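You operate a simulated robot arm through the tools that you are given. There is no shell and no other tool.

Carry out the task below with a simulated robot arm. There is one attempt and no reset: what you move stays moved.

TASK
Shut the green lever, wipe up the oil streak and bin the rag.
Fine: all on the cream stand; use the grey rag; it goes in the red bin; shut the bin. What is to be rubbed or washed off counts as gone when no trace of it is left.

Only the result counts: the job must be done as asked and must still hold three seconds after the hand-in. Knocking over, shifting, dropping, spilling or breaking anything else fails it.

THE ROBOT
A 6-joint arm with a two-finger gripper, fixed in place. Base frame: the origin is at the foot of the arm, x ahead of it, y to its left, z up. Units: mm, rad, N and s.
Its first joint turns from -2.897 to 2.897 rad. Payload 3.43 kg.
The TCP is the grasp point between the finger pads, 20 mm short of the fingertips. In the tool frame z runs along the fingers and y along their closing line. Largest opening 190 mm; the body of the gripper starts 248 mm behind the TCP.
Orientation is told as [roll, pitch, yaw] about the base's x, y, z axes, in that order, counted from this pose: with the fingers straight down and closing along the base's y, the tool's x points along the base's -x, its y along +y and its z along -z.

THE INTERFACE
- The arm moves only by the tool move_arm. Its argument "motion" is text: rows parted by semicolons, each of 7 numbers parted by spaces: the shift along the tool's x, y, z in cm, then the turn, a rotation vector about the tool's x, y, z in degrees, then the opening, from 0 (shut) to 1 (fully open). In form: dx dy dz wx wy wz claw; .... A call has 1 to 20 rows; each row is the pose to reach, as a shift and turn from the pose commanded when the call began, along the tool's axes at that moment. Rows are played at 5 a second. More than 50 mm and 0.15 rad between two rows, or a gripper value outside its range, and nothing of the call is played. A pose out of reach is approached as far as the arm can. The call stops where the force on the tool passes 90 N (or 10 N more than at its start, if that is more) or the arm is blocked; 0.2 s more then pass. Each finger travels about 45 mm/s and halts on what it meets, pressing with about 35 N; the grip force reading is that of the motor and also rises with nothing between the fingers. The clock runs only during rows and for 0.2 s after the last one: add rows that repeat a pose to give the fingers time. It gives the time, the measured TCP pose, the force on the tool (base axes), the opening and the grip force at its end, in the units of the frame above (readings bear some noise), with the torque about the TCP (base axes, N m) and any sound that the robot's microphone picked up.
- Cameras (640 x 400 px; columns grow to the right, rows downward): "scene" is fixed at [50.5, -499.5, 1378.1]; the picture's right is [0.47, -0.88, 0.00], its down [-0.39, -0.21, -0.90] and it looks along [0.79, 0.43, -0.44] (base axes); focal length 258 px, centre (320, 200). "wrist" rides on the gripper at [70, -9, -288] in the tool frame; the picture's right is [0.12, 0.99, 0.00], its down [-0.96, 0.12, -0.25] and it looks along [-0.25, 0.03, 0.97] (tool axes); focal length 261 px, centre (320, 200). There is no depth. A picture from a camera that has moved, and an enlarged one, comes with that camera's place and axes in the base frame and with its lens.
- get_image(camera): a new picture of that camera. It takes no simulated time.
- slide_trunk(by): slides the trunk up (or, below 0, down) by that many mm; the arm rides with it, the base frame stays. It gives what a move gives, with no picture.
- close_up(camera, box): a new picture of the part [left, top, right, bottom] of that camera's present view, enlarged. It takes no simulated time.
- finish_job(): hands the job in; it is judged then, once.

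Places have to be worked out from the pictures, the camera data and where the tool is seen. Open the gripper and draw the arm clear of the work before you hand the job in, unless the task says otherwise.

The tools are called after "Call:" by a JSON object that holds its "method" and its "body". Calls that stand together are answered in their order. move_arm: Moves the arm, as the interface text tells. Its arguments: {"type":"object","properties":{"motion":{"type":"string"}},"required":["motion"]} The other tools are called the same way: slide_trunk (by) slides the trunk up or down; get_image (camera) takes a picture; close_up (camera, box) takes an enlarged picture of a part of a camera's view; finish_job () hands the job in.

At the start:

```text
time: 0.0
position: [585.6, -61.3, 1352.9]
orientation: [-0.001, -0.006, -0.001]
ft_force: [1.2, 0.4, 0.5]
ft_torque: [0.03, 0.0, -0.02]
grip_width: 189.8
grasp_force: 0.1
trunk travel left (down, up): [-175.0, 65.0]
```

scene: 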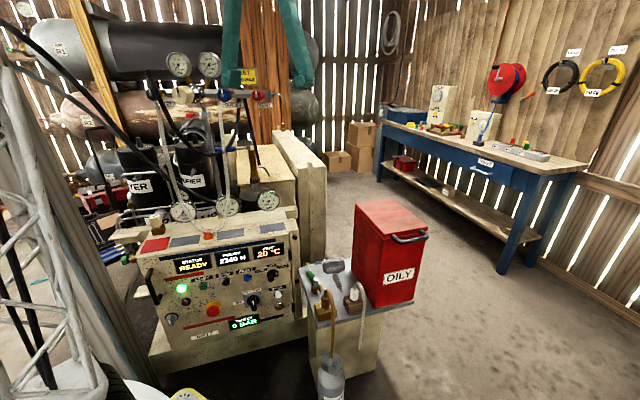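
wrist: 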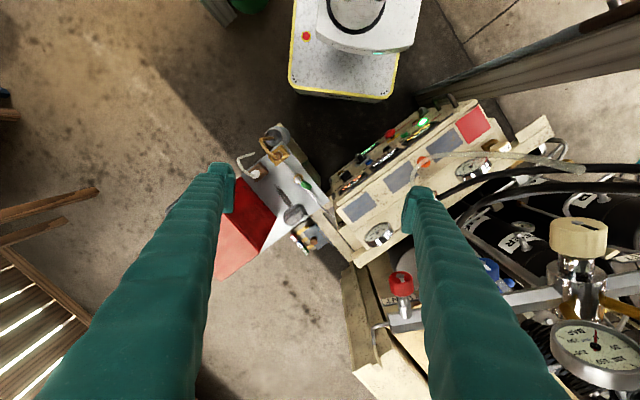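

The pictures show a cream stand with a red OILY bin on it, levers and something grey. I take enlarged views of the stand to find the green lever, the streak and the rag.

Call:
{"method": "close_up", "body": {"camera": "scene", "box": [290, 190, 450, 290]}}

Call:
{"method": "close_up", "body": {"camera": "scene", "box": [290, 250, 400, 319]}}

Call:
{"method": "close_up", "body": {"camera": "wrist", "box": [200, 110, 360, 210]}}

Call:
{"method": "close_up", "body": {"camera": "wrist", "box": [200, 180, 360, 280]}}

```text
4.00 times, centred on (370, 240) of scene
camera zoom: at [50.5, -499.5, 1378.1], right [0.47, -0.88, 0.0], down [-0.39, -0.21, -0.9], along [0.79, 0.43, -0.44], focal length 1031 px, centre (120, 40)
```

zoom: 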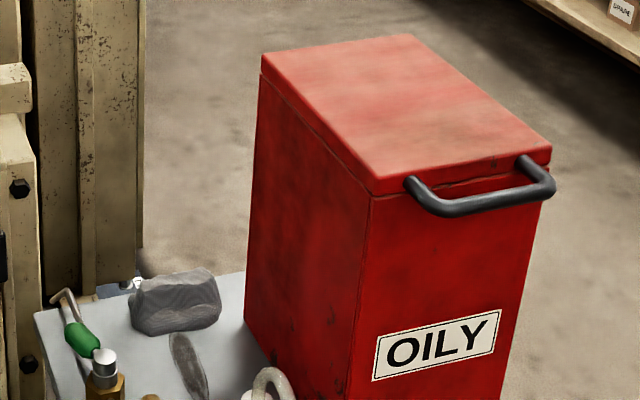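

```text
5.80 times, centred on (345, 284) of scene
camera zoom: at [50.5, -499.5, 1378.1], right [0.47, -0.88, 0.0], down [-0.39, -0.21, -0.9], along [0.79, 0.43, -0.44], focal length 1495 px, centre (175, -290)
```

zoom: 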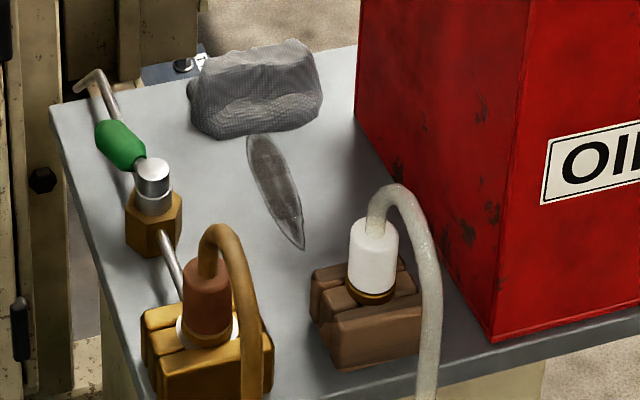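

```text
4.00 times, centred on (280, 160) of wrist
camera zoom: at [513.1, -70.9, 1640.9], right [-0.12, 0.99, 0.0], down [0.96, 0.12, 0.25], along [0.25, 0.03, -0.97], focal length 1043 px, centre (480, 360)
```

zoom: 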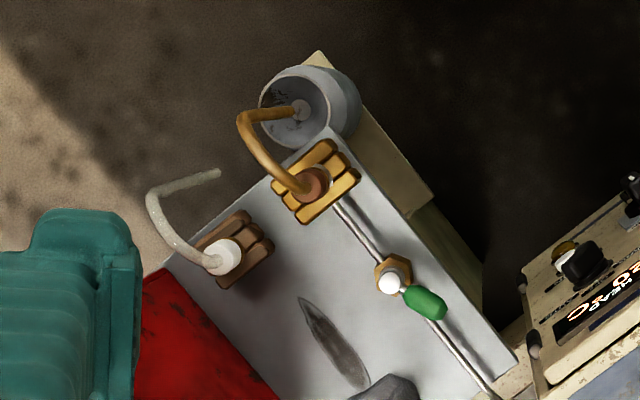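

```text
4.00 times, centred on (280, 230) of wrist
camera zoom: at [513.1, -70.9, 1640.9], right [-0.12, 0.99, 0.0], down [0.96, 0.12, 0.25], along [0.25, 0.03, -0.97], focal length 1043 px, centre (480, 80)
```

zoom: 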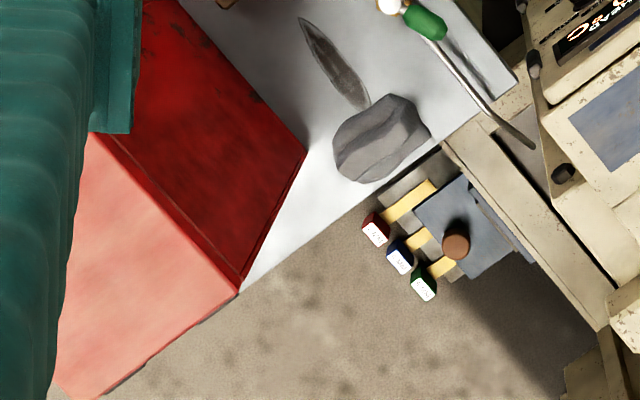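

The stand holds the green-handled valve on its pipe, the streak at roughly (750,-200), the rag at roughly (810,-150), and the red bin with its top near z 950. I move sideways over the stand first, staying high, to see it from above.

Call:
{"method": "move_arm", "body": {"motion": "-1.5 -3 0 0 0 0 1; -3 -6 0 0 0 0 1; -4.5 -9 0 0 0 0 1; -6 -12 2 0 0 0 1; -6 -14 5 0 0 0 1; -6 -14 9 0 0 0 1; -6 -14 13 0 0 0 1; -6 -14 13 0 0 0 1"}}

Call:
{"method": "get_image", "body": {"camera": "wrist"}}

Call:
{"method": "get_image", "body": {"camera": "scene"}}

```text
time: 1.8
position: [646.4, -202.9, 1224.0]
orientation: [-0.002, -0.007, 0.001]
ft_force: [0.2, -0.4, -0.5]
ft_torque: [0.01, 0.0, 0.02]
grip_width: 190.1
grasp_force: 0.2
out of reach, approached as far as the arm can: row 2, 3
trunk travel left (down, up): [-175.0, 65.0]
```

```text
taken
camera wrist: at [573.9, -211.2, 1511.0], right [-0.12, 0.99, 0.0], down [0.96, 0.12, 0.25], along [0.25, 0.03, -0.97], focal length 261 px, centre (320, 200)
```

wrist: 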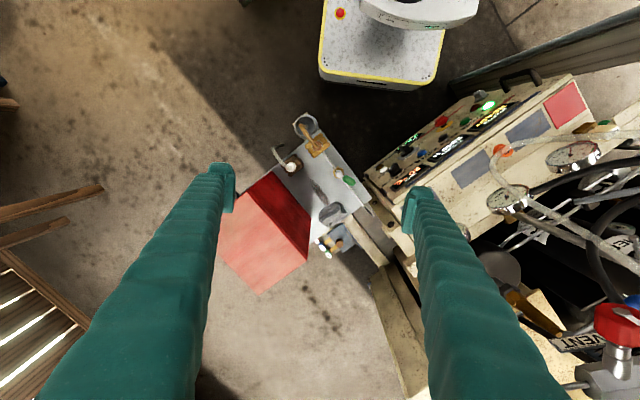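

```text
taken
```

scene: 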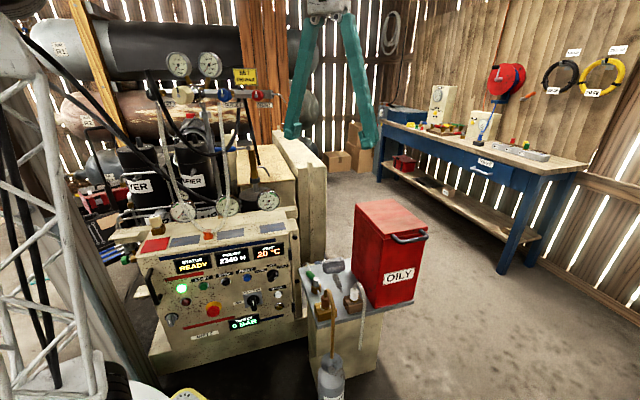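

The view from above is clear. I enlarge the stand to fix positions and to see the valve's stops and the lever's design.

Call:
{"method": "close_up", "body": {"camera": "wrist", "box": [260, 100, 388, 180]}}

Call:
{"method": "close_up", "body": {"camera": "wrist", "box": [220, 160, 380, 260]}}

Call:
{"method": "close_up", "body": {"camera": "scene", "box": [296, 255, 360, 295]}}

Call:
{"method": "close_up", "body": {"camera": "scene", "box": [290, 290, 418, 370]}}

```text
5.00 times, centred on (324, 140) of wrist
camera zoom: at [573.9, -211.2, 1511.0], right [-0.12, 0.99, 0.0], down [0.96, 0.12, 0.25], along [0.25, 0.03, -0.97], focal length 1303 px, centre (300, 500)
```

zoom: 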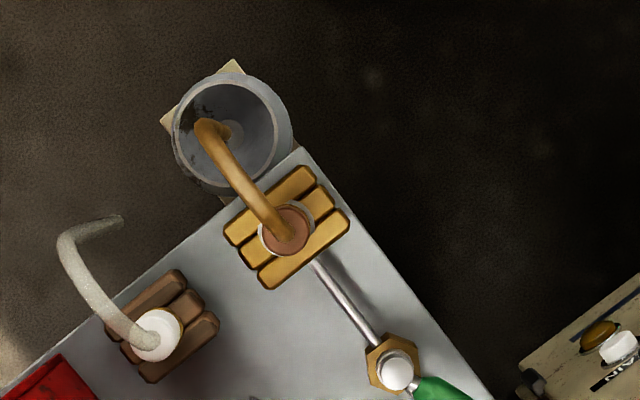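

```text
4.00 times, centred on (300, 210) of wrist
camera zoom: at [573.9, -211.2, 1511.0], right [-0.12, 0.99, 0.0], down [0.96, 0.12, 0.25], along [0.25, 0.03, -0.97], focal length 1043 px, centre (400, 160)
```

zoom: 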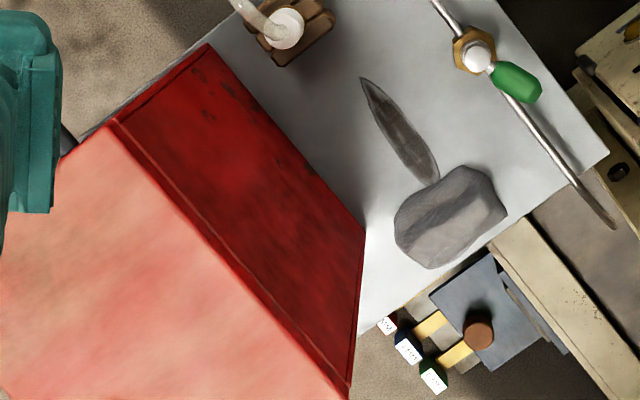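

```text
10.00 times, centred on (328, 275) of scene
camera zoom: at [50.5, -499.5, 1378.1], right [0.47, -0.88, 0.0], down [-0.39, -0.21, -0.9], along [0.79, 0.43, -0.44], focal length 2578 px, centre (240, -550)
```

zoom: 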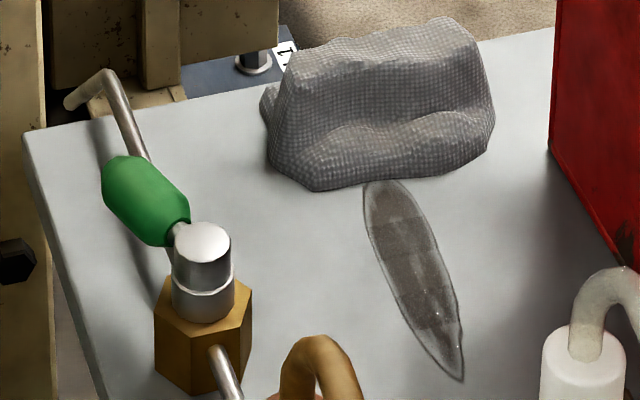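

```text
5.00 times, centred on (354, 330) of scene
camera zoom: at [50.5, -499.5, 1378.1], right [0.47, -0.88, 0.0], down [-0.39, -0.21, -0.9], along [0.79, 0.43, -0.44], focal length 1289 px, centre (150, -450)
```

zoom: 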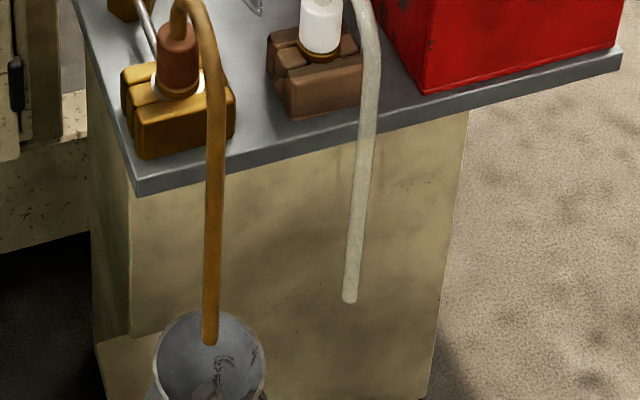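

Triangulating puts the stand top at z≈612, the valve knob at about (699,-134,684) and the green grip's centre at about (718,-98,674). I check how close the console sits to the lever and how the bin handle is built before going lower.

Call:
{"method": "close_up", "body": {"camera": "scene", "box": [225, 190, 353, 270]}}

Call:
{"method": "close_up", "body": {"camera": "wrist", "box": [320, 110, 448, 190]}}

Call:
{"method": "close_up", "body": {"camera": "scene", "box": [380, 220, 444, 260]}}

Call:
{"method": "close_up", "body": {"camera": "scene", "box": [225, 260, 353, 340]}}

```text
5.00 times, centred on (289, 230) of scene
camera zoom: at [50.5, -499.5, 1378.1], right [0.47, -0.88, 0.0], down [-0.39, -0.21, -0.9], along [0.79, 0.43, -0.44], focal length 1289 px, centre (475, 50)
```

zoom: 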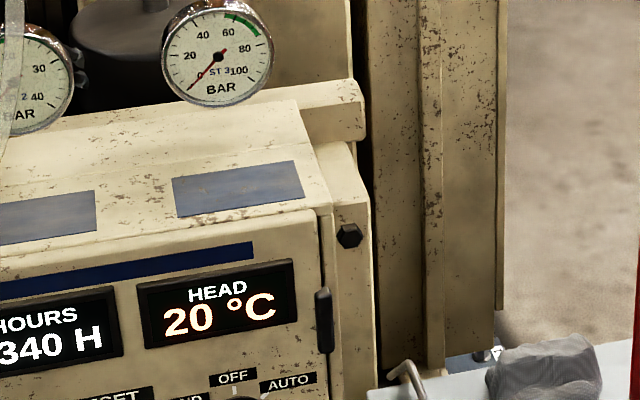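

```text
5.00 times, centred on (384, 150) of wrist
camera zoom: at [573.9, -211.2, 1511.0], right [-0.12, 0.99, 0.0], down [0.96, 0.12, 0.25], along [0.25, 0.03, -0.97], focal length 1303 px, centre (0, 450)
```

zoom: 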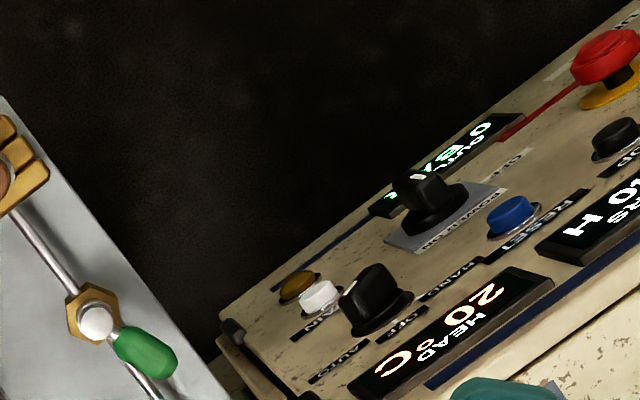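

```text
10.00 times, centred on (412, 240) of scene
camera zoom: at [50.5, -499.5, 1378.1], right [0.47, -0.88, 0.0], down [-0.39, -0.21, -0.9], along [0.79, 0.43, -0.44], focal length 2578 px, centre (-600, -200)
```

zoom: 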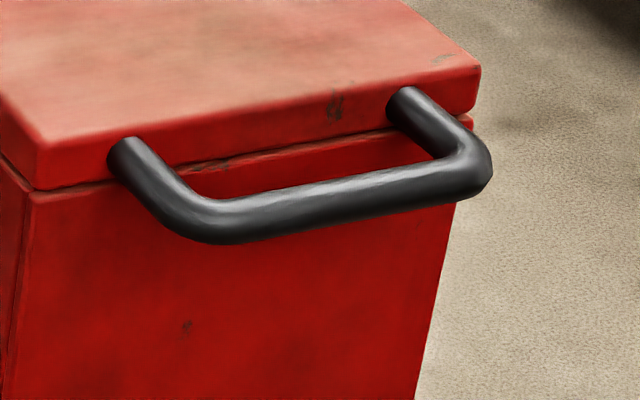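

```text
5.00 times, centred on (289, 300) of scene
camera zoom: at [50.5, -499.5, 1378.1], right [0.47, -0.88, 0.0], down [-0.39, -0.21, -0.9], along [0.79, 0.43, -0.44], focal length 1289 px, centre (475, -300)
```

zoom: 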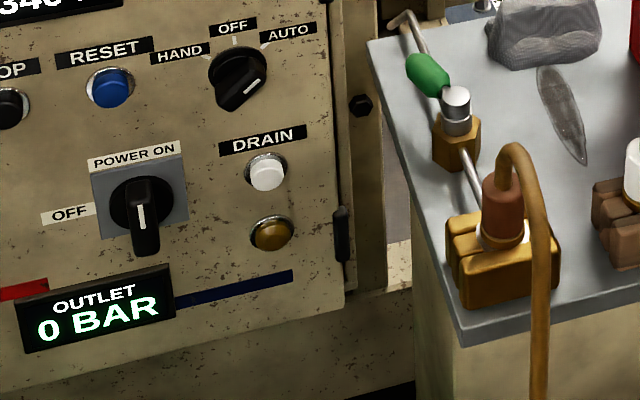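

The console front sits about 100 mm beyond the lever, so a vertical approach is clear. I go down over the lever with the closing line turned square across it and the gripper part open.

Call:
{"method": "move_arm", "body": {"motion": "-0.8 1.2 3.6 0 0 -6 0.9; -1.6 2.4 7.2 0 0 -12 0.8; -2.5 3.6 10.8 0 0 -18 0.7; -3.3 4.8 14.4 0 0 -24 0.6; -4.1 6 18 0 0 -30 0.5; -4.9 7.1 21.6 0 0 -36 0.5; -5.7 8.3 25.2 0 0 -42 0.5; -6.6 9.5 28.8 0 0 -48 0.5; -7.4 10.7 32.4 0 0 -54 0.5; -8.2 11.9 36 0 0 -60 0.5; -8.2 11.9 36 0 0 -60 0.5"}}

Call:
{"method": "get_image", "body": {"camera": "wrist"}}

Call:
{"method": "get_image", "body": {"camera": "scene"}}

```text
time: 4.2
position: [732.2, -82.6, 863.9]
orientation: [-0.007, -0.001, 1.049]
ft_force: [-0.5, 0.3, 0.4]
ft_torque: [0.02, -0.03, -0.03]
grip_width: 94.9
grasp_force: 0.0
trunk travel left (down, up): [-175.0, 65.0]
```

```text
taken
camera wrist: at [702.0, -148.3, 1150.9], right [-0.92, 0.39, -0.01], down [0.38, 0.89, 0.25], along [0.1, 0.23, -0.97], focal length 261 px, centre (320, 200)
```

wrist: 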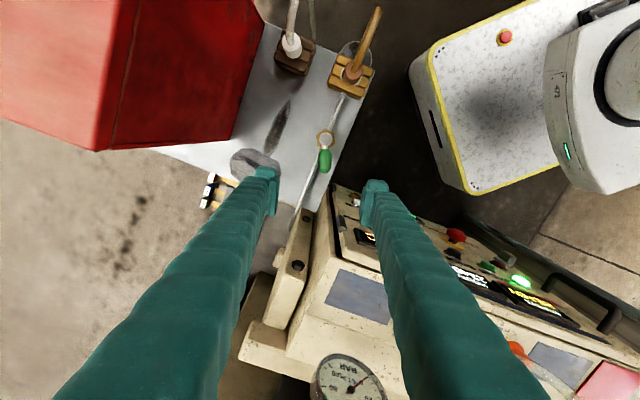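

```text
taken
```

scene: 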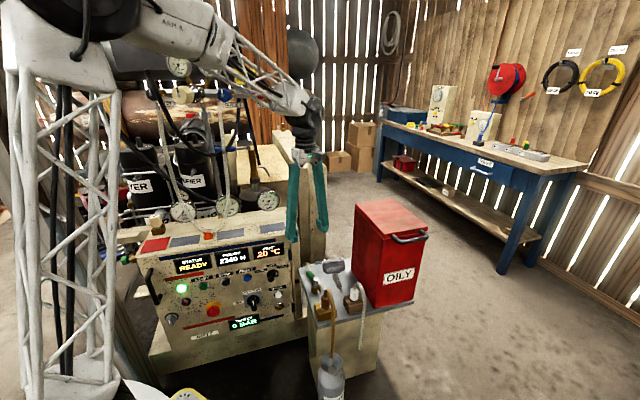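

The lever appears almost directly between the fingers. I enlarge it to measure the lever angle against the pipe and look for stops.

Call:
{"method": "close_up", "body": {"camera": "wrist", "box": [270, 100, 366, 160]}}

Call:
{"method": "close_up", "body": {"camera": "wrist", "box": [270, 120, 366, 180]}}

Call:
{"method": "close_up", "body": {"camera": "wrist", "box": [200, 60, 360, 160]}}

```text
6.67 times, centred on (318, 130) of wrist
camera zoom: at [702.0, -148.3, 1150.9], right [-0.92, 0.39, -0.01], down [0.38, 0.89, 0.25], along [0.1, 0.23, -0.97], focal length 1738 px, centre (333, 667)
```

zoom: 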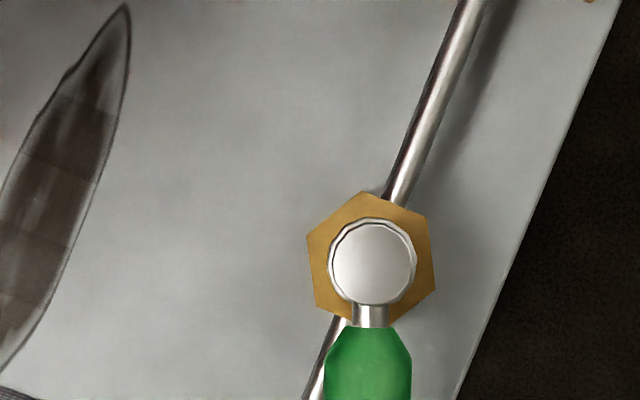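

```text
6.67 times, centred on (318, 150) of wrist
camera zoom: at [702.0, -148.3, 1150.9], right [-0.92, 0.39, -0.01], down [0.38, 0.89, 0.25], along [0.1, 0.23, -0.97], focal length 1738 px, centre (333, 533)
```

zoom: 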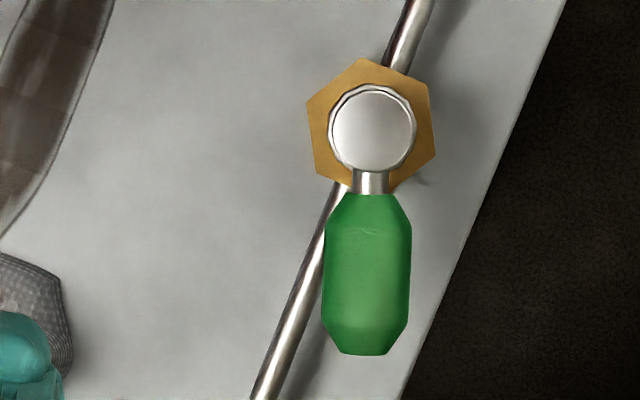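

```text
4.00 times, centred on (280, 110) of wrist
camera zoom: at [702.0, -148.3, 1150.9], right [-0.92, 0.39, -0.01], down [0.38, 0.89, 0.25], along [0.1, 0.23, -0.97], focal length 1043 px, centre (480, 560)
```

zoom: 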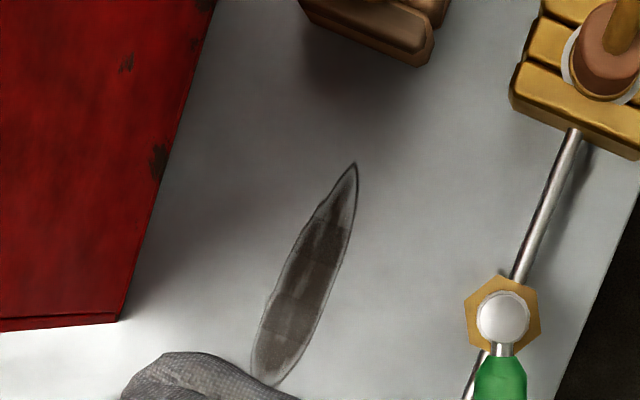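

The lever stands about 20° off the pipe line. I zoom tightly on the valve to look for any marks or stop pins that tell the shut direction.

Call:
{"method": "close_up", "body": {"camera": "wrist", "box": [308, 126, 348, 151]}}

Call:
{"method": "close_up", "body": {"camera": "scene", "box": [302, 260, 334, 280]}}

Call:
{"method": "close_up", "body": {"camera": "scene", "box": [302, 275, 350, 305]}}

Call:
{"method": "close_up", "body": {"camera": "scene", "box": [296, 335, 376, 385]}}

```text
16.00 times, centred on (328, 138) of wrist
camera zoom: at [702.0, -148.3, 1150.9], right [-0.92, 0.39, -0.01], down [0.38, 0.89, 0.25], along [0.1, 0.23, -0.97], focal length 4170 px, centre (192, 1184)
```

zoom: 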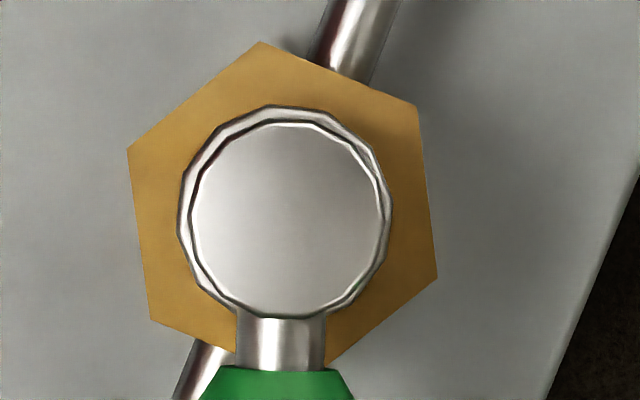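

```text
16.00 times, centred on (318, 270) of scene
camera zoom: at [50.5, -499.5, 1378.1], right [0.47, -0.88, 0.0], down [-0.39, -0.21, -0.9], along [0.79, 0.43, -0.44], focal length 4125 px, centre (352, -920)
```

zoom: 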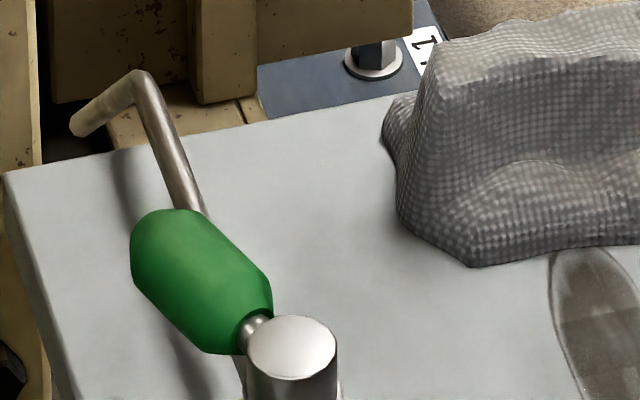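

```text
13.33 times, centred on (326, 290) of scene
camera zoom: at [50.5, -499.5, 1378.1], right [0.47, -0.88, 0.0], down [-0.39, -0.21, -0.9], along [0.79, 0.43, -0.44], focal length 3438 px, centre (240, -1000)
```

zoom: 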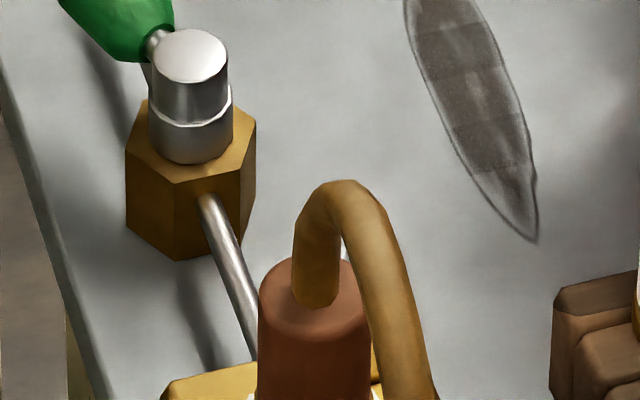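

```text
8.00 times, centred on (336, 360) of scene
camera zoom: at [50.5, -499.5, 1378.1], right [0.47, -0.88, 0.0], down [-0.39, -0.21, -0.9], along [0.79, 0.43, -0.44], focal length 2063 px, centre (192, -1080)
```

zoom: 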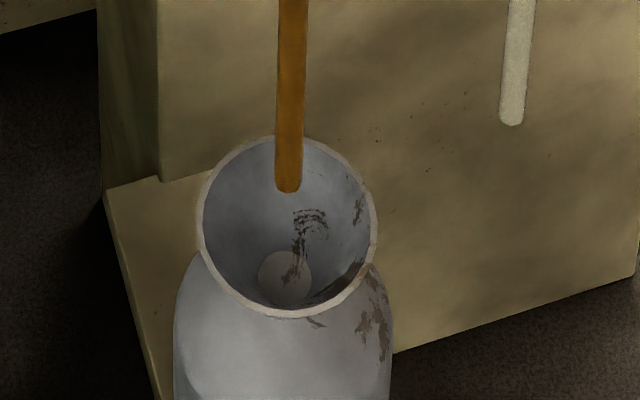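

No stop marks show. The lever points at about 66° from x with the knob axis near (698,-135). I centre the fingers over the outer grip, part the fingers to about 50 mm, and descend to just above it.

Call:
{"method": "move_arm", "body": {"motion": "0.6 0.4 2 0 0 -3 0.4; 1.3 0.85 5 0 0 -6 0.27; 1.3 0.85 8.5 0 0 -6 0.27; 1.3 0.85 12 0 0 -6 0.27; 1.3 0.85 13.5 0 0 -6 0.27; 1.3 0.85 13.5 0 0 -6 0.27"}}

Call:
{"method": "get_image", "body": {"camera": "wrist"}}

Call:
{"method": "close_up", "body": {"camera": "scene", "box": [270, 210, 366, 270]}}

Call:
{"method": "close_up", "body": {"camera": "wrist", "box": [272, 130, 368, 190]}}

```text
time: 5.6
position: [718.6, -90.2, 729.6]
orientation: [-0.005, -0.002, 1.152]
ft_force: [-0.3, 0.6, -0.2]
ft_torque: [-0.01, -0.02, 0.01]
grip_width: 51.3
grasp_force: 0.0
trunk travel left (down, up): [-175.0, 65.0]
```

```text
taken
camera wrist: at [695.0, -158.5, 1016.7], right [-0.96, 0.29, -0.01], down [0.28, 0.93, 0.25], along [0.08, 0.24, -0.97], focal length 261 px, centre (320, 200)
```

wrist: 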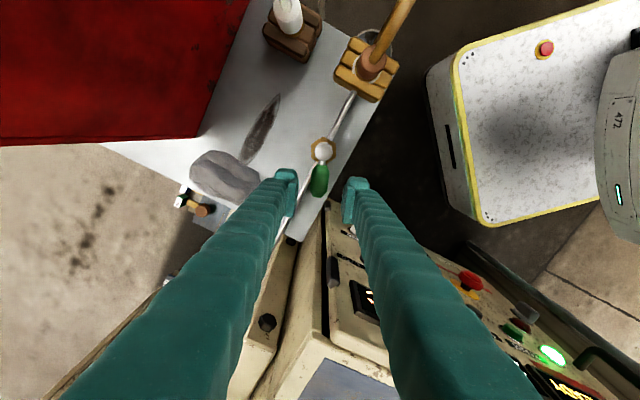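

```text
6.67 times, centred on (318, 240) of scene
camera zoom: at [50.5, -499.5, 1378.1], right [0.47, -0.88, 0.0], down [-0.39, -0.21, -0.9], along [0.79, 0.43, -0.44], focal length 1719 px, centre (333, -67)
```

zoom: 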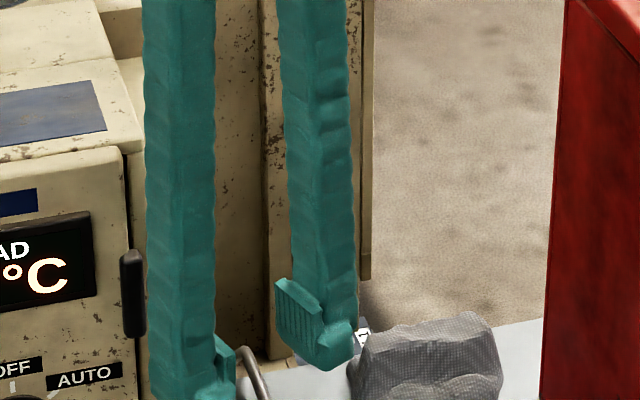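

```text
6.67 times, centred on (320, 160) of wrist
camera zoom: at [695.0, -158.5, 1016.7], right [-0.96, 0.29, -0.01], down [0.28, 0.93, 0.25], along [0.08, 0.24, -0.97], focal length 1738 px, centre (320, 467)
```

zoom: 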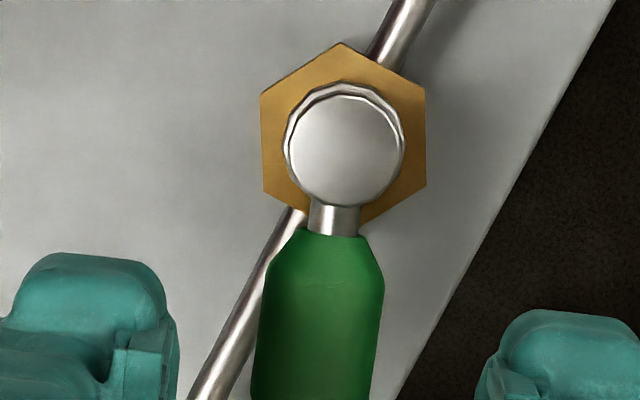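

The fingers straddle the green grip with room on both sides. I go down so the pads are level with the grip.

Call:
{"method": "move_arm", "body": {"motion": "0 0 2 0 0 0 0.27; 0 0 4 0 0 0 0.27; 0 0 5.3 0 0 0 0.27; 0 0 5.3 0 0 0 0.27"}}

Call:
{"method": "close_up", "body": {"camera": "wrist", "box": [272, 140, 368, 200]}}

Call:
{"method": "close_up", "body": {"camera": "scene", "box": [286, 240, 350, 280]}}

```text
time: 6.6
position: [718.0, -89.5, 677.4]
orientation: [-0.006, -0.002, 1.152]
ft_force: [-0.2, -0.5, 0.0]
ft_torque: [-0.01, -0.02, 0.0]
grip_width: 51.3
grasp_force: 0.1
trunk travel left (down, up): [-175.0, 65.0]
```

```text
6.67 times, centred on (320, 170) of wrist
camera zoom: at [695.2, -158.6, 964.6], right [-0.96, 0.29, -0.01], down [0.28, 0.93, 0.25], along [0.08, 0.24, -0.97], focal length 1738 px, centre (320, 400)
```

zoom: 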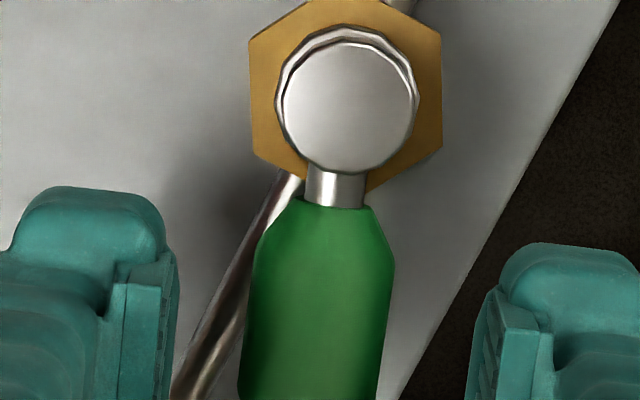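

```text
10.00 times, centred on (318, 260) of scene
camera zoom: at [50.5, -499.5, 1378.1], right [0.47, -0.88, 0.0], down [-0.39, -0.21, -0.9], along [0.79, 0.43, -0.44], focal length 2578 px, centre (340, -400)
```

zoom: 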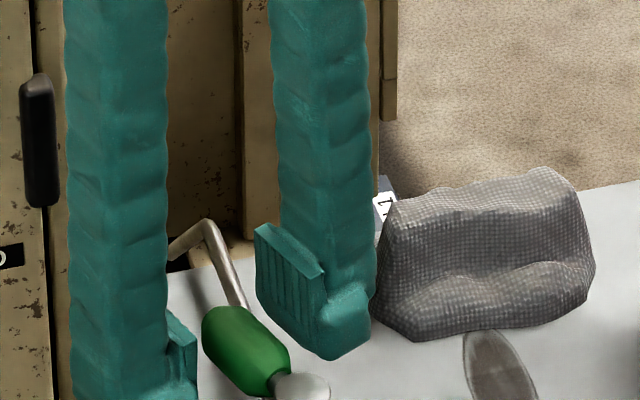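

The pads are level with the grip and nothing touches. I turn gently clockwise (the usual shut direction) by a limited angle about the knob, watching the force to learn which way is free.

Call:
{"method": "move_arm", "body": {"motion": "0.01 -0.35 0 0 0 4 0.27; 0.05 -0.7 0 0 0 8 0.27; 0.11 -1.04 0 0 0 12 0.27; 0.19 -1.38 0 0 0 16 0.27; 0.3 -1.71 0 0 0 20 0.27; 0.43 -2.03 0 0 0 24 0.27; 0.53 -2.25 0 0 0 26.7 0.27; 0.53 -2.25 0 0 0 26.7 0.27"}}

Call:
{"method": "close_up", "body": {"camera": "wrist", "box": [256, 120, 384, 200]}}

```text
time: 8.4
position: [736.9, -104.8, 676.7]
orientation: [-0.007, -0.006, 0.685]
ft_force: [0.0, 2.1, -0.8]
ft_torque: [-0.02, -0.04, -0.06]
grip_width: 52.5
grasp_force: 1.0
trunk travel left (down, up): [-175.0, 65.0]
```

```text
5.00 times, centred on (320, 160) of wrist
camera zoom: at [685.7, -156.1, 964.0], right [-0.72, 0.69, -0.01], down [0.67, 0.7, 0.25], along [0.18, 0.18, -0.97], focal length 1303 px, centre (320, 400)
```

zoom: 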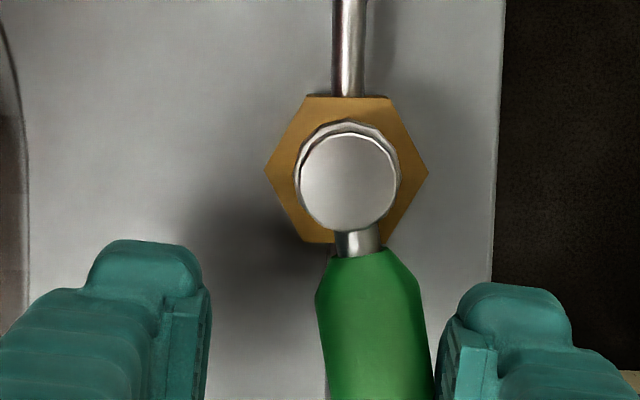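

The lever is touching one pad with only ~2 N of force and seems to be following. I continue clockwise a little to see whether it passes the pipe line.

Call:
{"method": "move_arm", "body": {"motion": "0.01 -0.35 0 0 0 4 0.27; 0.05 -0.7 0 0 0 8 0.27; 0.11 -1.04 0 0 0 12 0.27; 0.19 -1.38 0 0 0 16 0.27; 0.19 -1.38 0 0 0 16 0.27"}}

Call:
{"method": "close_up", "body": {"camera": "wrist", "box": [256, 120, 384, 200]}}

```text
time: 9.6
position: [743.6, -114.6, 676.4]
orientation: [-0.003, -0.006, 0.409]
ft_force: [-16.3, 7.8, -2.9]
ft_torque: [-0.02, 0.07, 0.33]
grip_width: 59.1
grasp_force: 6.9
trunk travel left (down, up): [-175.0, 65.0]
```

```text
5.00 times, centred on (320, 160) of wrist
camera zoom: at [680.2, -151.7, 964.0], right [-0.5, 0.86, 0.0], down [0.84, 0.49, 0.25], along [0.22, 0.12, -0.97], focal length 1303 px, centre (320, 400)
```

zoom: 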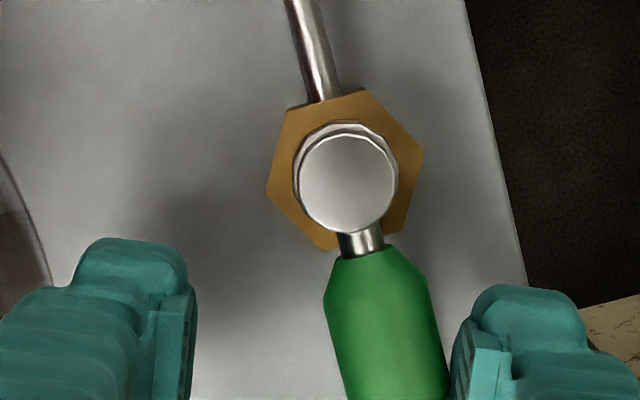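

The force jumped to ~18 N with the lever in line with the pipe, so that is the open stop and shut lies counter-clockwise, square to the pipe. I turn it back the other way.

Call:
{"method": "move_arm", "body": {"motion": "0.04 0.61 0 0 0 -7 0.27; 0.15 1.21 0 0 0 -14 0.25; 0.33 1.79 0 0 0 -21 0.2; 0.59 2.35 0 0 0 -28 0.2; 0.9 2.87 0 0 0 -35 0.2; 1.28 3.35 0 0 0 -42 0.2; 1.72 3.77 0 0 0 -49 0.2; 2.2 4.15 0 0 0 -56 0.2; 2.73 4.46 0 0 0 -63 0.2; 3.29 4.7 0 0 0 -70 0.2; 3.88 4.87 0 0 0 -77 0.2; 4.48 4.97 0 0 0 -84 0.2; 4.48 4.97 0 0 0 -84 0.2"}}

Call:
{"method": "close_up", "body": {"camera": "wrist", "box": [256, 120, 384, 200]}}

Call:
{"method": "get_image", "body": {"camera": "scene"}}

```text
time: 12.4
position: [683.4, -88.4, 676.3]
orientation: [-0.004, 0.003, 1.874]
ft_force: [0.3, 0.7, 0.3]
ft_torque: [-0.02, 0.01, -0.01]
grip_width: 38.6
grasp_force: 0.5
trunk travel left (down, up): [-175.0, 65.0]
```

```text
5.00 times, centred on (320, 160) of wrist
camera zoom: at [710.2, -153.5, 964.3], right [-0.91, -0.41, -0.01], down [-0.4, 0.88, 0.24], along [-0.1, 0.22, -0.97], focal length 1303 px, centre (320, 400)
```

zoom: 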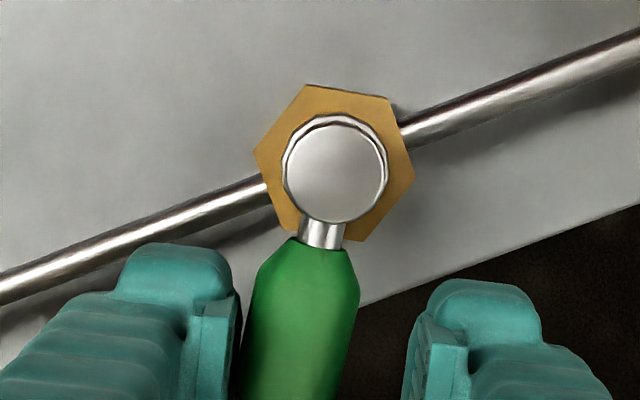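

```text
taken
```

scene: 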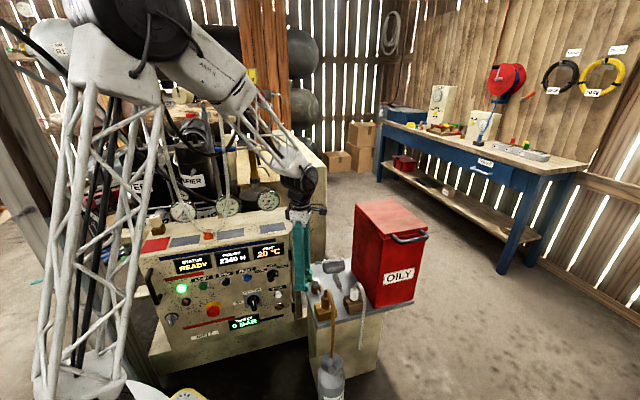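

The lever follows freely and is now nearly square to the pipe. I keep turning until it meets its stop.

Call:
{"method": "move_arm", "body": {"motion": "0.04 0.61 0 0 0 -7 0.2; 0.15 1.21 0 0 0 -14 0.2; 0.33 1.79 0 0 0 -21 0.2; 0.59 2.35 0 0 0 -28 0.2; 0.77 2.65 0 0 0 -32 0.2; 0.77 2.65 0 0 0 -32 0.2"}}

Call:
{"method": "close_up", "body": {"camera": "wrist", "box": [256, 120, 384, 200]}}

```text
time: 13.8
position: [661.0, -103.9, 675.6]
orientation: [-0.004, 0.006, 2.434]
ft_force: [0.2, 0.3, 0.9]
ft_torque: [0.0, -0.02, 0.01]
grip_width: 38.5
grasp_force: 0.0
trunk travel left (down, up): [-175.0, 65.0]
```

```text
5.00 times, centred on (320, 160) of wrist
camera zoom: at [717.1, -143.9, 964.4], right [-0.56, -0.83, 0.0], down [-0.81, 0.54, 0.24], along [-0.2, 0.14, -0.97], focal length 1303 px, centre (320, 400)
```

zoom: 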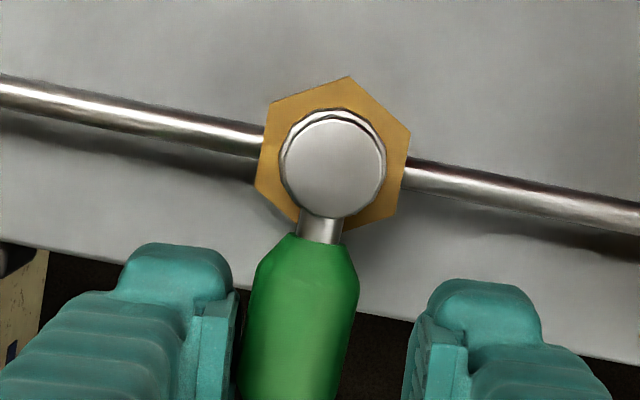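

The lever looks within a few degrees of square but no stop force yet. I push on gently to find the stop.

Call:
{"method": "move_arm", "body": {"motion": "0.01 0.26 0 0 0 -3 0.2; 0.03 0.52 0 0 0 -6 0.2; 0.06 0.78 0 0 0 -9 0.2; 0.06 0.78 0 0 0 -9 0.2"}}

Call:
{"method": "close_up", "body": {"camera": "wrist", "box": [256, 120, 384, 200]}}

```text
time: 14.8
position: [656.8, -111.1, 675.2]
orientation: [-0.003, 0.006, 2.588]
ft_force: [26.2, 8.5, -1.7]
ft_torque: [0.02, -0.15, -0.43]
grip_width: 49.9
grasp_force: 10.4
trunk travel left (down, up): [-175.0, 65.0]
```

```text
5.00 times, centred on (320, 160) of wrist
camera zoom: at [718.6, -140.8, 964.6], right [-0.42, -0.91, 0.0], down [-0.88, 0.41, 0.24], along [-0.22, 0.1, -0.97], focal length 1303 px, centre (320, 400)
```

zoom: 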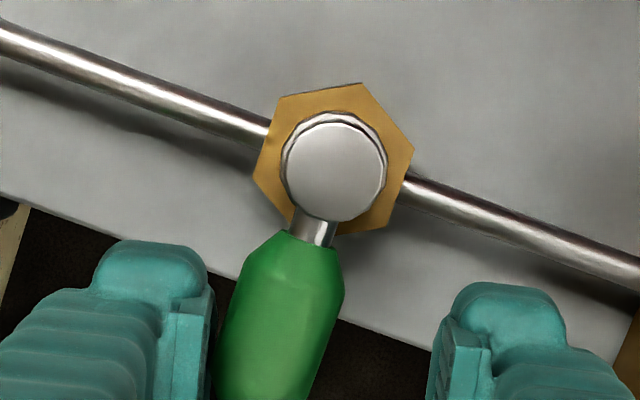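

The force rose to ~27 N with the lever square to the pipe: it is shut on its stop. I back off slightly so no pad touches, open a little, and rise straight up.

Call:
{"method": "move_arm", "body": {"motion": "0.03 -0.52 0 0 0 6 0.2; 0.06 -0.85 0 0 0 9 0.27; 0.06 -0.85 -1 0 0 9 0.27; 0.06 -0.85 -5 0 0 9 0.27; 0.06 -0.85 -9 0 0 9 0.27; 0.06 -0.85 -13 0 0 9 0.27; 0.06 -0.85 -17 0 0 9 0.27; 0.06 -0.85 -21 0 0 9 0.4; 0.06 -0.85 -25 0 0 9 0.5; 0.06 -0.85 -29 0 0 9 0.5; 0.06 -0.85 -32 0 0 9 0.5"}}

Call:
{"method": "get_image", "body": {"camera": "wrist"}}

Call:
{"method": "close_up", "body": {"camera": "scene", "box": [296, 250, 360, 290]}}

```text
time: 17.2
position: [658.6, -101.8, 995.9]
orientation: [-0.004, 0.004, 2.429]
ft_force: [0.5, 0.4, 0.4]
ft_torque: [0.0, 0.1, 0.02]
grip_width: 94.9
grasp_force: 0.1
trunk travel left (down, up): [-175.0, 65.0]
```

```text
taken
camera wrist: at [715.2, -142.1, 1284.4], right [-0.56, -0.83, 0.0], down [-0.81, 0.54, 0.24], along [-0.2, 0.14, -0.97], focal length 261 px, centre (320, 200)
```

wrist: 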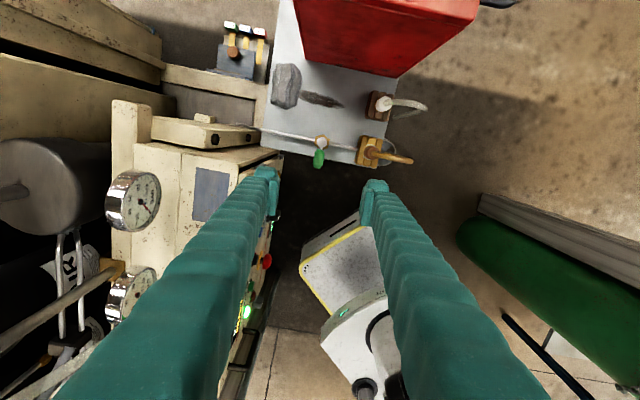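

```text
10.00 times, centred on (328, 270) of scene
camera zoom: at [50.5, -499.5, 1378.1], right [0.47, -0.88, 0.0], down [-0.39, -0.21, -0.9], along [0.79, 0.43, -0.44], focal length 2578 px, centre (240, -500)
```

zoom: 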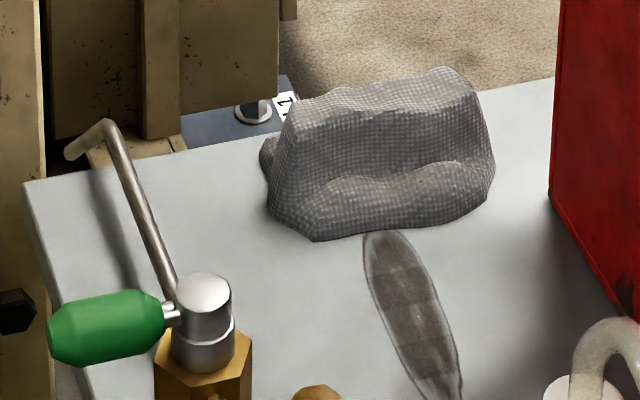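

The lever is shut square to the pipe. Next comes the bin lid; I first unwind the wrist to a 45° yaw aligned with the stand while moving clear, to keep the wrist in mid-range.

Call:
{"method": "move_arm", "body": {"motion": "0.7 1.1 -0.5 0 0 8 0.5; 1.4 2.1 -1 0 0 16 0.5; 2.1 3.2 -1.5 0 0 24 0.5; 2.8 4.2 -2 0 0 32 0.5; 3.5 5.3 -2.5 0 0 40 0.5; 4.2 6.3 -3 0 0 48 0.5; 4.9 7.4 -3.5 0 0 56 0.5; 5.6 8.5 -4 0 0 64 0.5; 6.3 9.5 -4.5 0 0 72 0.5; 7 10.6 -5 0 0 80 0.5; 7.7 11.7 -5.5 0 0 88 0.5; 8.3 12.7 -6 0 0 96 0.5"}}

Call:
{"method": "move_arm", "body": {"motion": "0 0 0 0 0 8 0.5; 0 0 0 0 0 16 0.5; 0 0 0 0 0 24 0.5; 0 0 0 0 0 32 0.5; 0 0 0 0 0 40 0.5; 0 0 0 0 0 48 0.5; 0 0 0 0 0 56 0.5; 0 0 0 0 0 64 0.5; 0 0 0 0 0 72 0.5; 0 0 0 0 0 80 0.5; 0 0 0 0 0 88 0.5; 0 0 0 0 0 88 0.5"}}

Call:
{"method": "get_image", "body": {"camera": "wrist"}}

Call:
{"method": "get_image", "body": {"camera": "scene"}}

```text
time: 19.8
position: [638.3, -253.4, 1055.7]
orientation: [-0.006, -0.004, 0.754]
ft_force: [-1.0, 0.1, 0.7]
ft_torque: [-0.03, 0.01, -0.01]
grip_width: 95.3
grasp_force: 0.0
trunk travel left (down, up): [-175.0, 65.0]
```

```text
time: 22.4
position: [638.3, -254.3, 1056.3]
orientation: [0.004, -0.005, -0.78]
ft_force: [0.8, -0.1, 0.1]
ft_torque: [0.02, -0.06, -0.01]
grip_width: 94.9
grasp_force: 0.0
trunk travel left (down, up): [-175.0, 65.0]
```

```text
taken
camera wrist: at [580.1, -210.3, 1343.4], right [0.61, 0.79, 0.0], down [0.76, -0.59, 0.25], along [0.2, -0.15, -0.97], focal length 261 px, centre (320, 200)
```

wrist: 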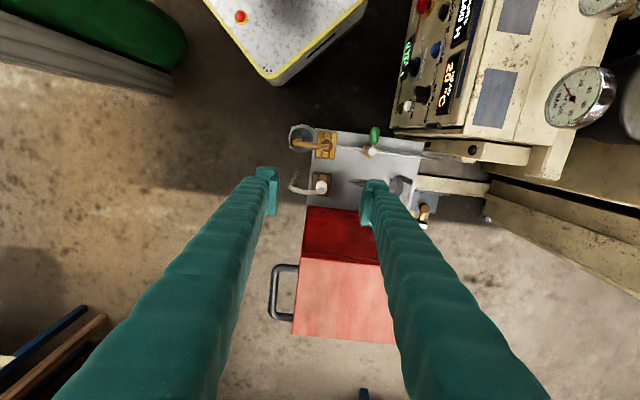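

```text
taken
```

scene: 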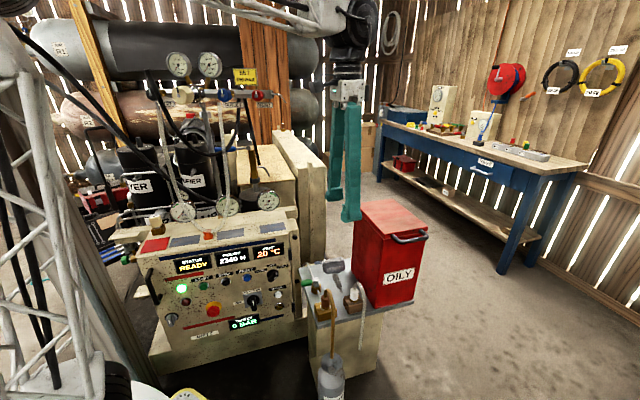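

Now the handle is well visible from above. I enlarge it to triangulate the bar and the lid edges.

Call:
{"method": "close_up", "body": {"camera": "wrist", "box": [250, 230, 410, 330]}}

Call:
{"method": "close_up", "body": {"camera": "wrist", "box": [250, 260, 314, 300]}}

```text
4.00 times, centred on (330, 280) of wrist
camera zoom: at [580.1, -210.3, 1343.4], right [0.61, 0.79, 0.0], down [0.76, -0.59, 0.25], along [0.2, -0.15, -0.97], focal length 1043 px, centre (280, -120)
```

zoom: 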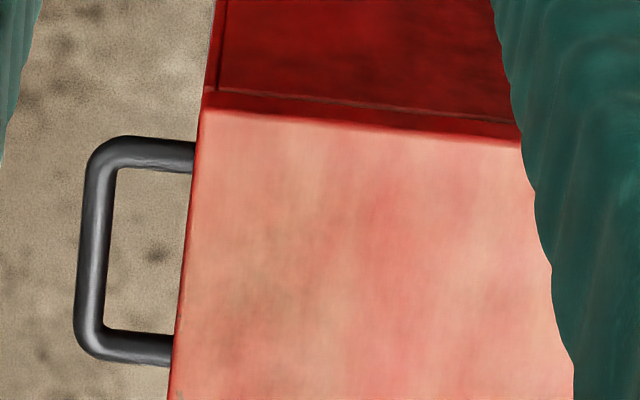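

```text
10.00 times, centred on (282, 280) of wrist
camera zoom: at [580.1, -210.3, 1343.4], right [0.61, 0.79, 0.0], down [0.76, -0.59, 0.25], along [0.2, -0.15, -0.97], focal length 2606 px, centre (700, -600)
```

zoom: 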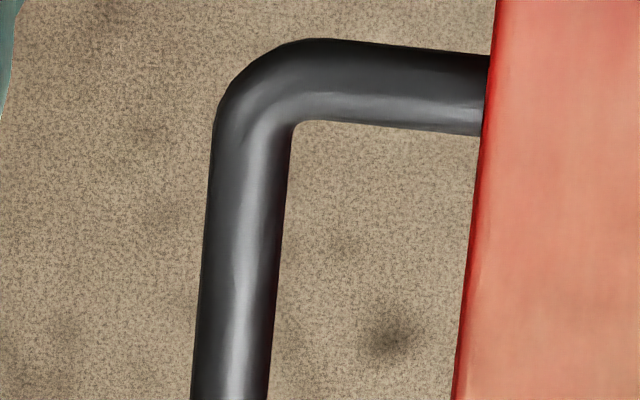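

The bar lies from about (716,-412) to (786,-478) at z≈932, 42 mm out from the lid, with the hinge along the far side. I swing round in front of the handle and tilt the tool ~55° so the fingers point at the bar from outside.

Call:
{"method": "move_arm", "body": {"motion": "-2.1 -1.4 0 -5.5 0 0 0.5; -4.3 -2.8 0 -11 0 0 0.5; -6.4 -4.1 0 -16.5 0 0 0.4; -8.6 -5.5 0 -22 0 0 0.3; -10.7 -6.9 0 -27.5 0 0 0.23; -12.9 -8.3 1 -33 0 0 0.23; -15 -9.7 2.5 -38.5 0 0 0.23; -17.1 -11.1 4 -44 0 0 0.23; -19.3 -12.4 5.5 -49.5 0 0 0.23; -21.4 -13.8 6.7 -55 0 0 0.23; -21.4 -13.8 6.7 -55 0 0 0.23"}}

Call:
{"method": "get_image", "body": {"camera": "wrist"}}

Call:
{"method": "get_image", "body": {"camera": "scene"}}

```text
time: 24.8
position: [694.4, -502.0, 987.7]
orientation: [0.966, -0.005, -0.777]
ft_force: [-0.2, -0.1, 0.4]
ft_torque: [0.09, -0.02, -0.02]
grip_width: 44.0
grasp_force: 0.1
trunk travel left (down, up): [-175.0, 65.0]
```

```text
taken
camera wrist: at [473.5, -624.6, 1145.0], right [0.31, 0.49, 0.82], down [0.59, -0.77, 0.24], along [0.75, 0.4, -0.53], focal length 261 px, centre (320, 200)
```

wrist: 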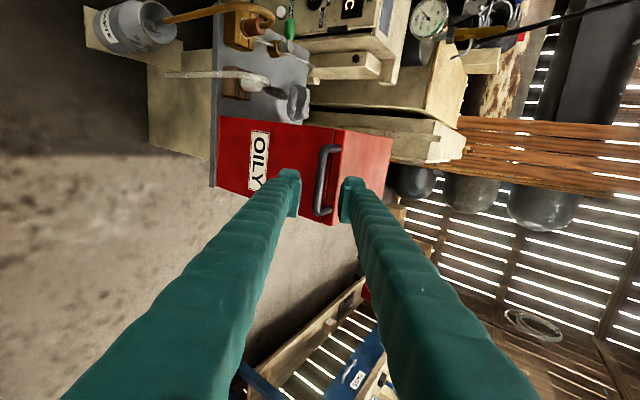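

```text
taken
```

scene: 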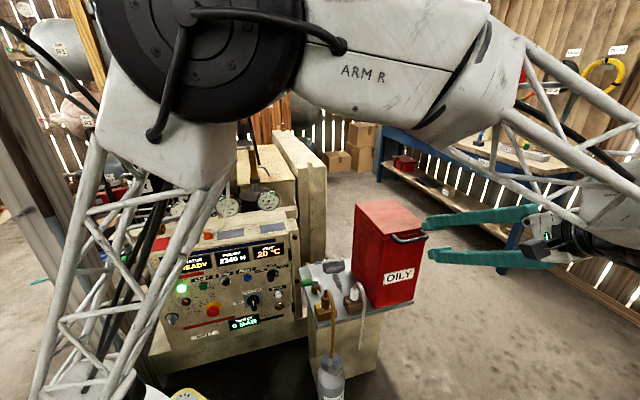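

The pose is reached and the bar sits between the finger lines. I check the alignment closely.

Call:
{"method": "close_up", "body": {"camera": "wrist", "box": [272, 140, 368, 200]}}

Call:
{"method": "close_up", "body": {"camera": "scene", "box": [350, 200, 446, 260]}}

Call:
{"method": "close_up", "body": {"camera": "wrist", "box": [272, 160, 368, 220]}}

```text
6.67 times, centred on (320, 170) of wrist
camera zoom: at [473.5, -624.6, 1145.0], right [0.31, 0.49, 0.82], down [0.59, -0.77, 0.24], along [0.75, 0.4, -0.53], focal length 1738 px, centre (320, 400)
```

zoom: 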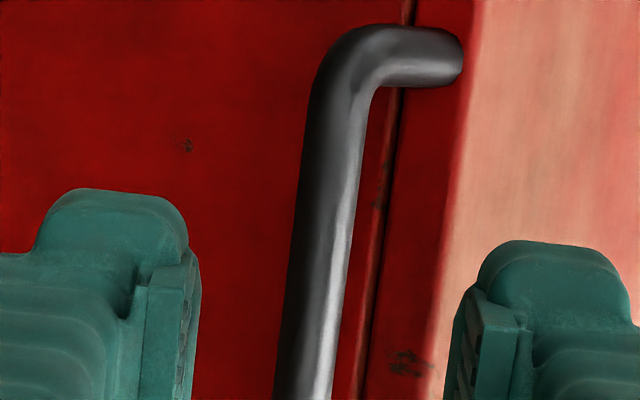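

```text
6.67 times, centred on (398, 230) of scene
camera zoom: at [50.5, -499.5, 1378.1], right [0.47, -0.88, 0.0], down [-0.39, -0.21, -0.9], along [0.79, 0.43, -0.44], focal length 1719 px, centre (-200, 0)
```

zoom: 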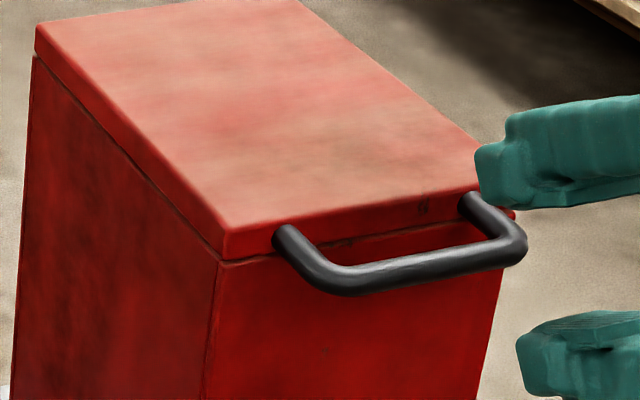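

```text
6.67 times, centred on (320, 190) of wrist
camera zoom: at [473.5, -624.6, 1145.0], right [0.31, 0.49, 0.82], down [0.59, -0.77, 0.24], along [0.75, 0.4, -0.53], focal length 1738 px, centre (320, 267)
```

zoom: 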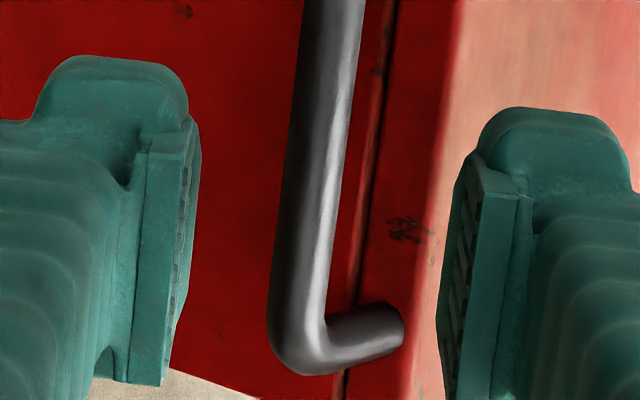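

The bar lies right on the tool axis, about 98 mm ahead. I advance straight in, stopping a little short to check.

Call:
{"method": "move_arm", "body": {"motion": "0 0 3 0 0 0 0.23; 0 0 6 0 0 0 0.23; 0 0 8 0 0 0 0.23; 0 0 8.8 0 0 0 0.23; 0 0 8.8 0 0 0 0.23"}}

Call:
{"method": "close_up", "body": {"camera": "wrist", "box": [272, 160, 368, 220]}}

Call:
{"method": "close_up", "body": {"camera": "scene", "box": [350, 200, 446, 260]}}

```text
time: 26.0
position: [746.1, -451.8, 938.1]
orientation: [0.962, -0.005, -0.782]
ft_force: [-0.1, 0.1, -0.6]
ft_torque: [0.0, -0.02, -0.01]
grip_width: 43.4
grasp_force: 0.1
trunk travel left (down, up): [-175.0, 65.0]
```

```text
6.67 times, centred on (320, 190) of wrist
camera zoom: at [524.8, -573.2, 1095.7], right [0.31, 0.49, 0.82], down [0.59, -0.77, 0.24], along [0.75, 0.4, -0.53], focal length 1738 px, centre (320, 267)
```

zoom: 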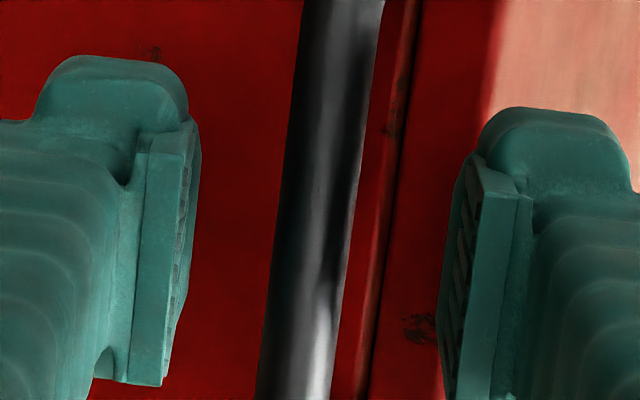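

```text
6.67 times, centred on (398, 230) of scene
camera zoom: at [50.5, -499.5, 1378.1], right [0.47, -0.88, 0.0], down [-0.39, -0.21, -0.9], along [0.79, 0.43, -0.44], focal length 1719 px, centre (-200, 0)
```

zoom: 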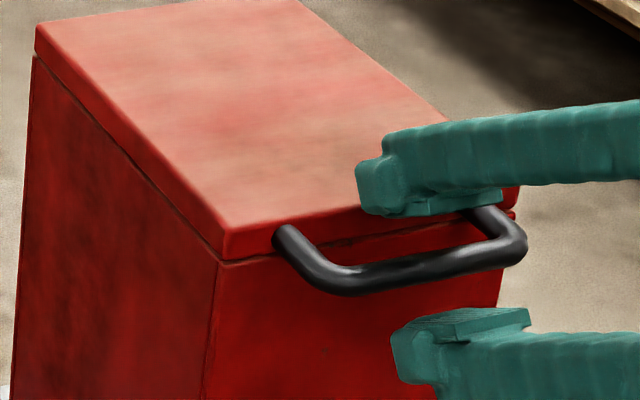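

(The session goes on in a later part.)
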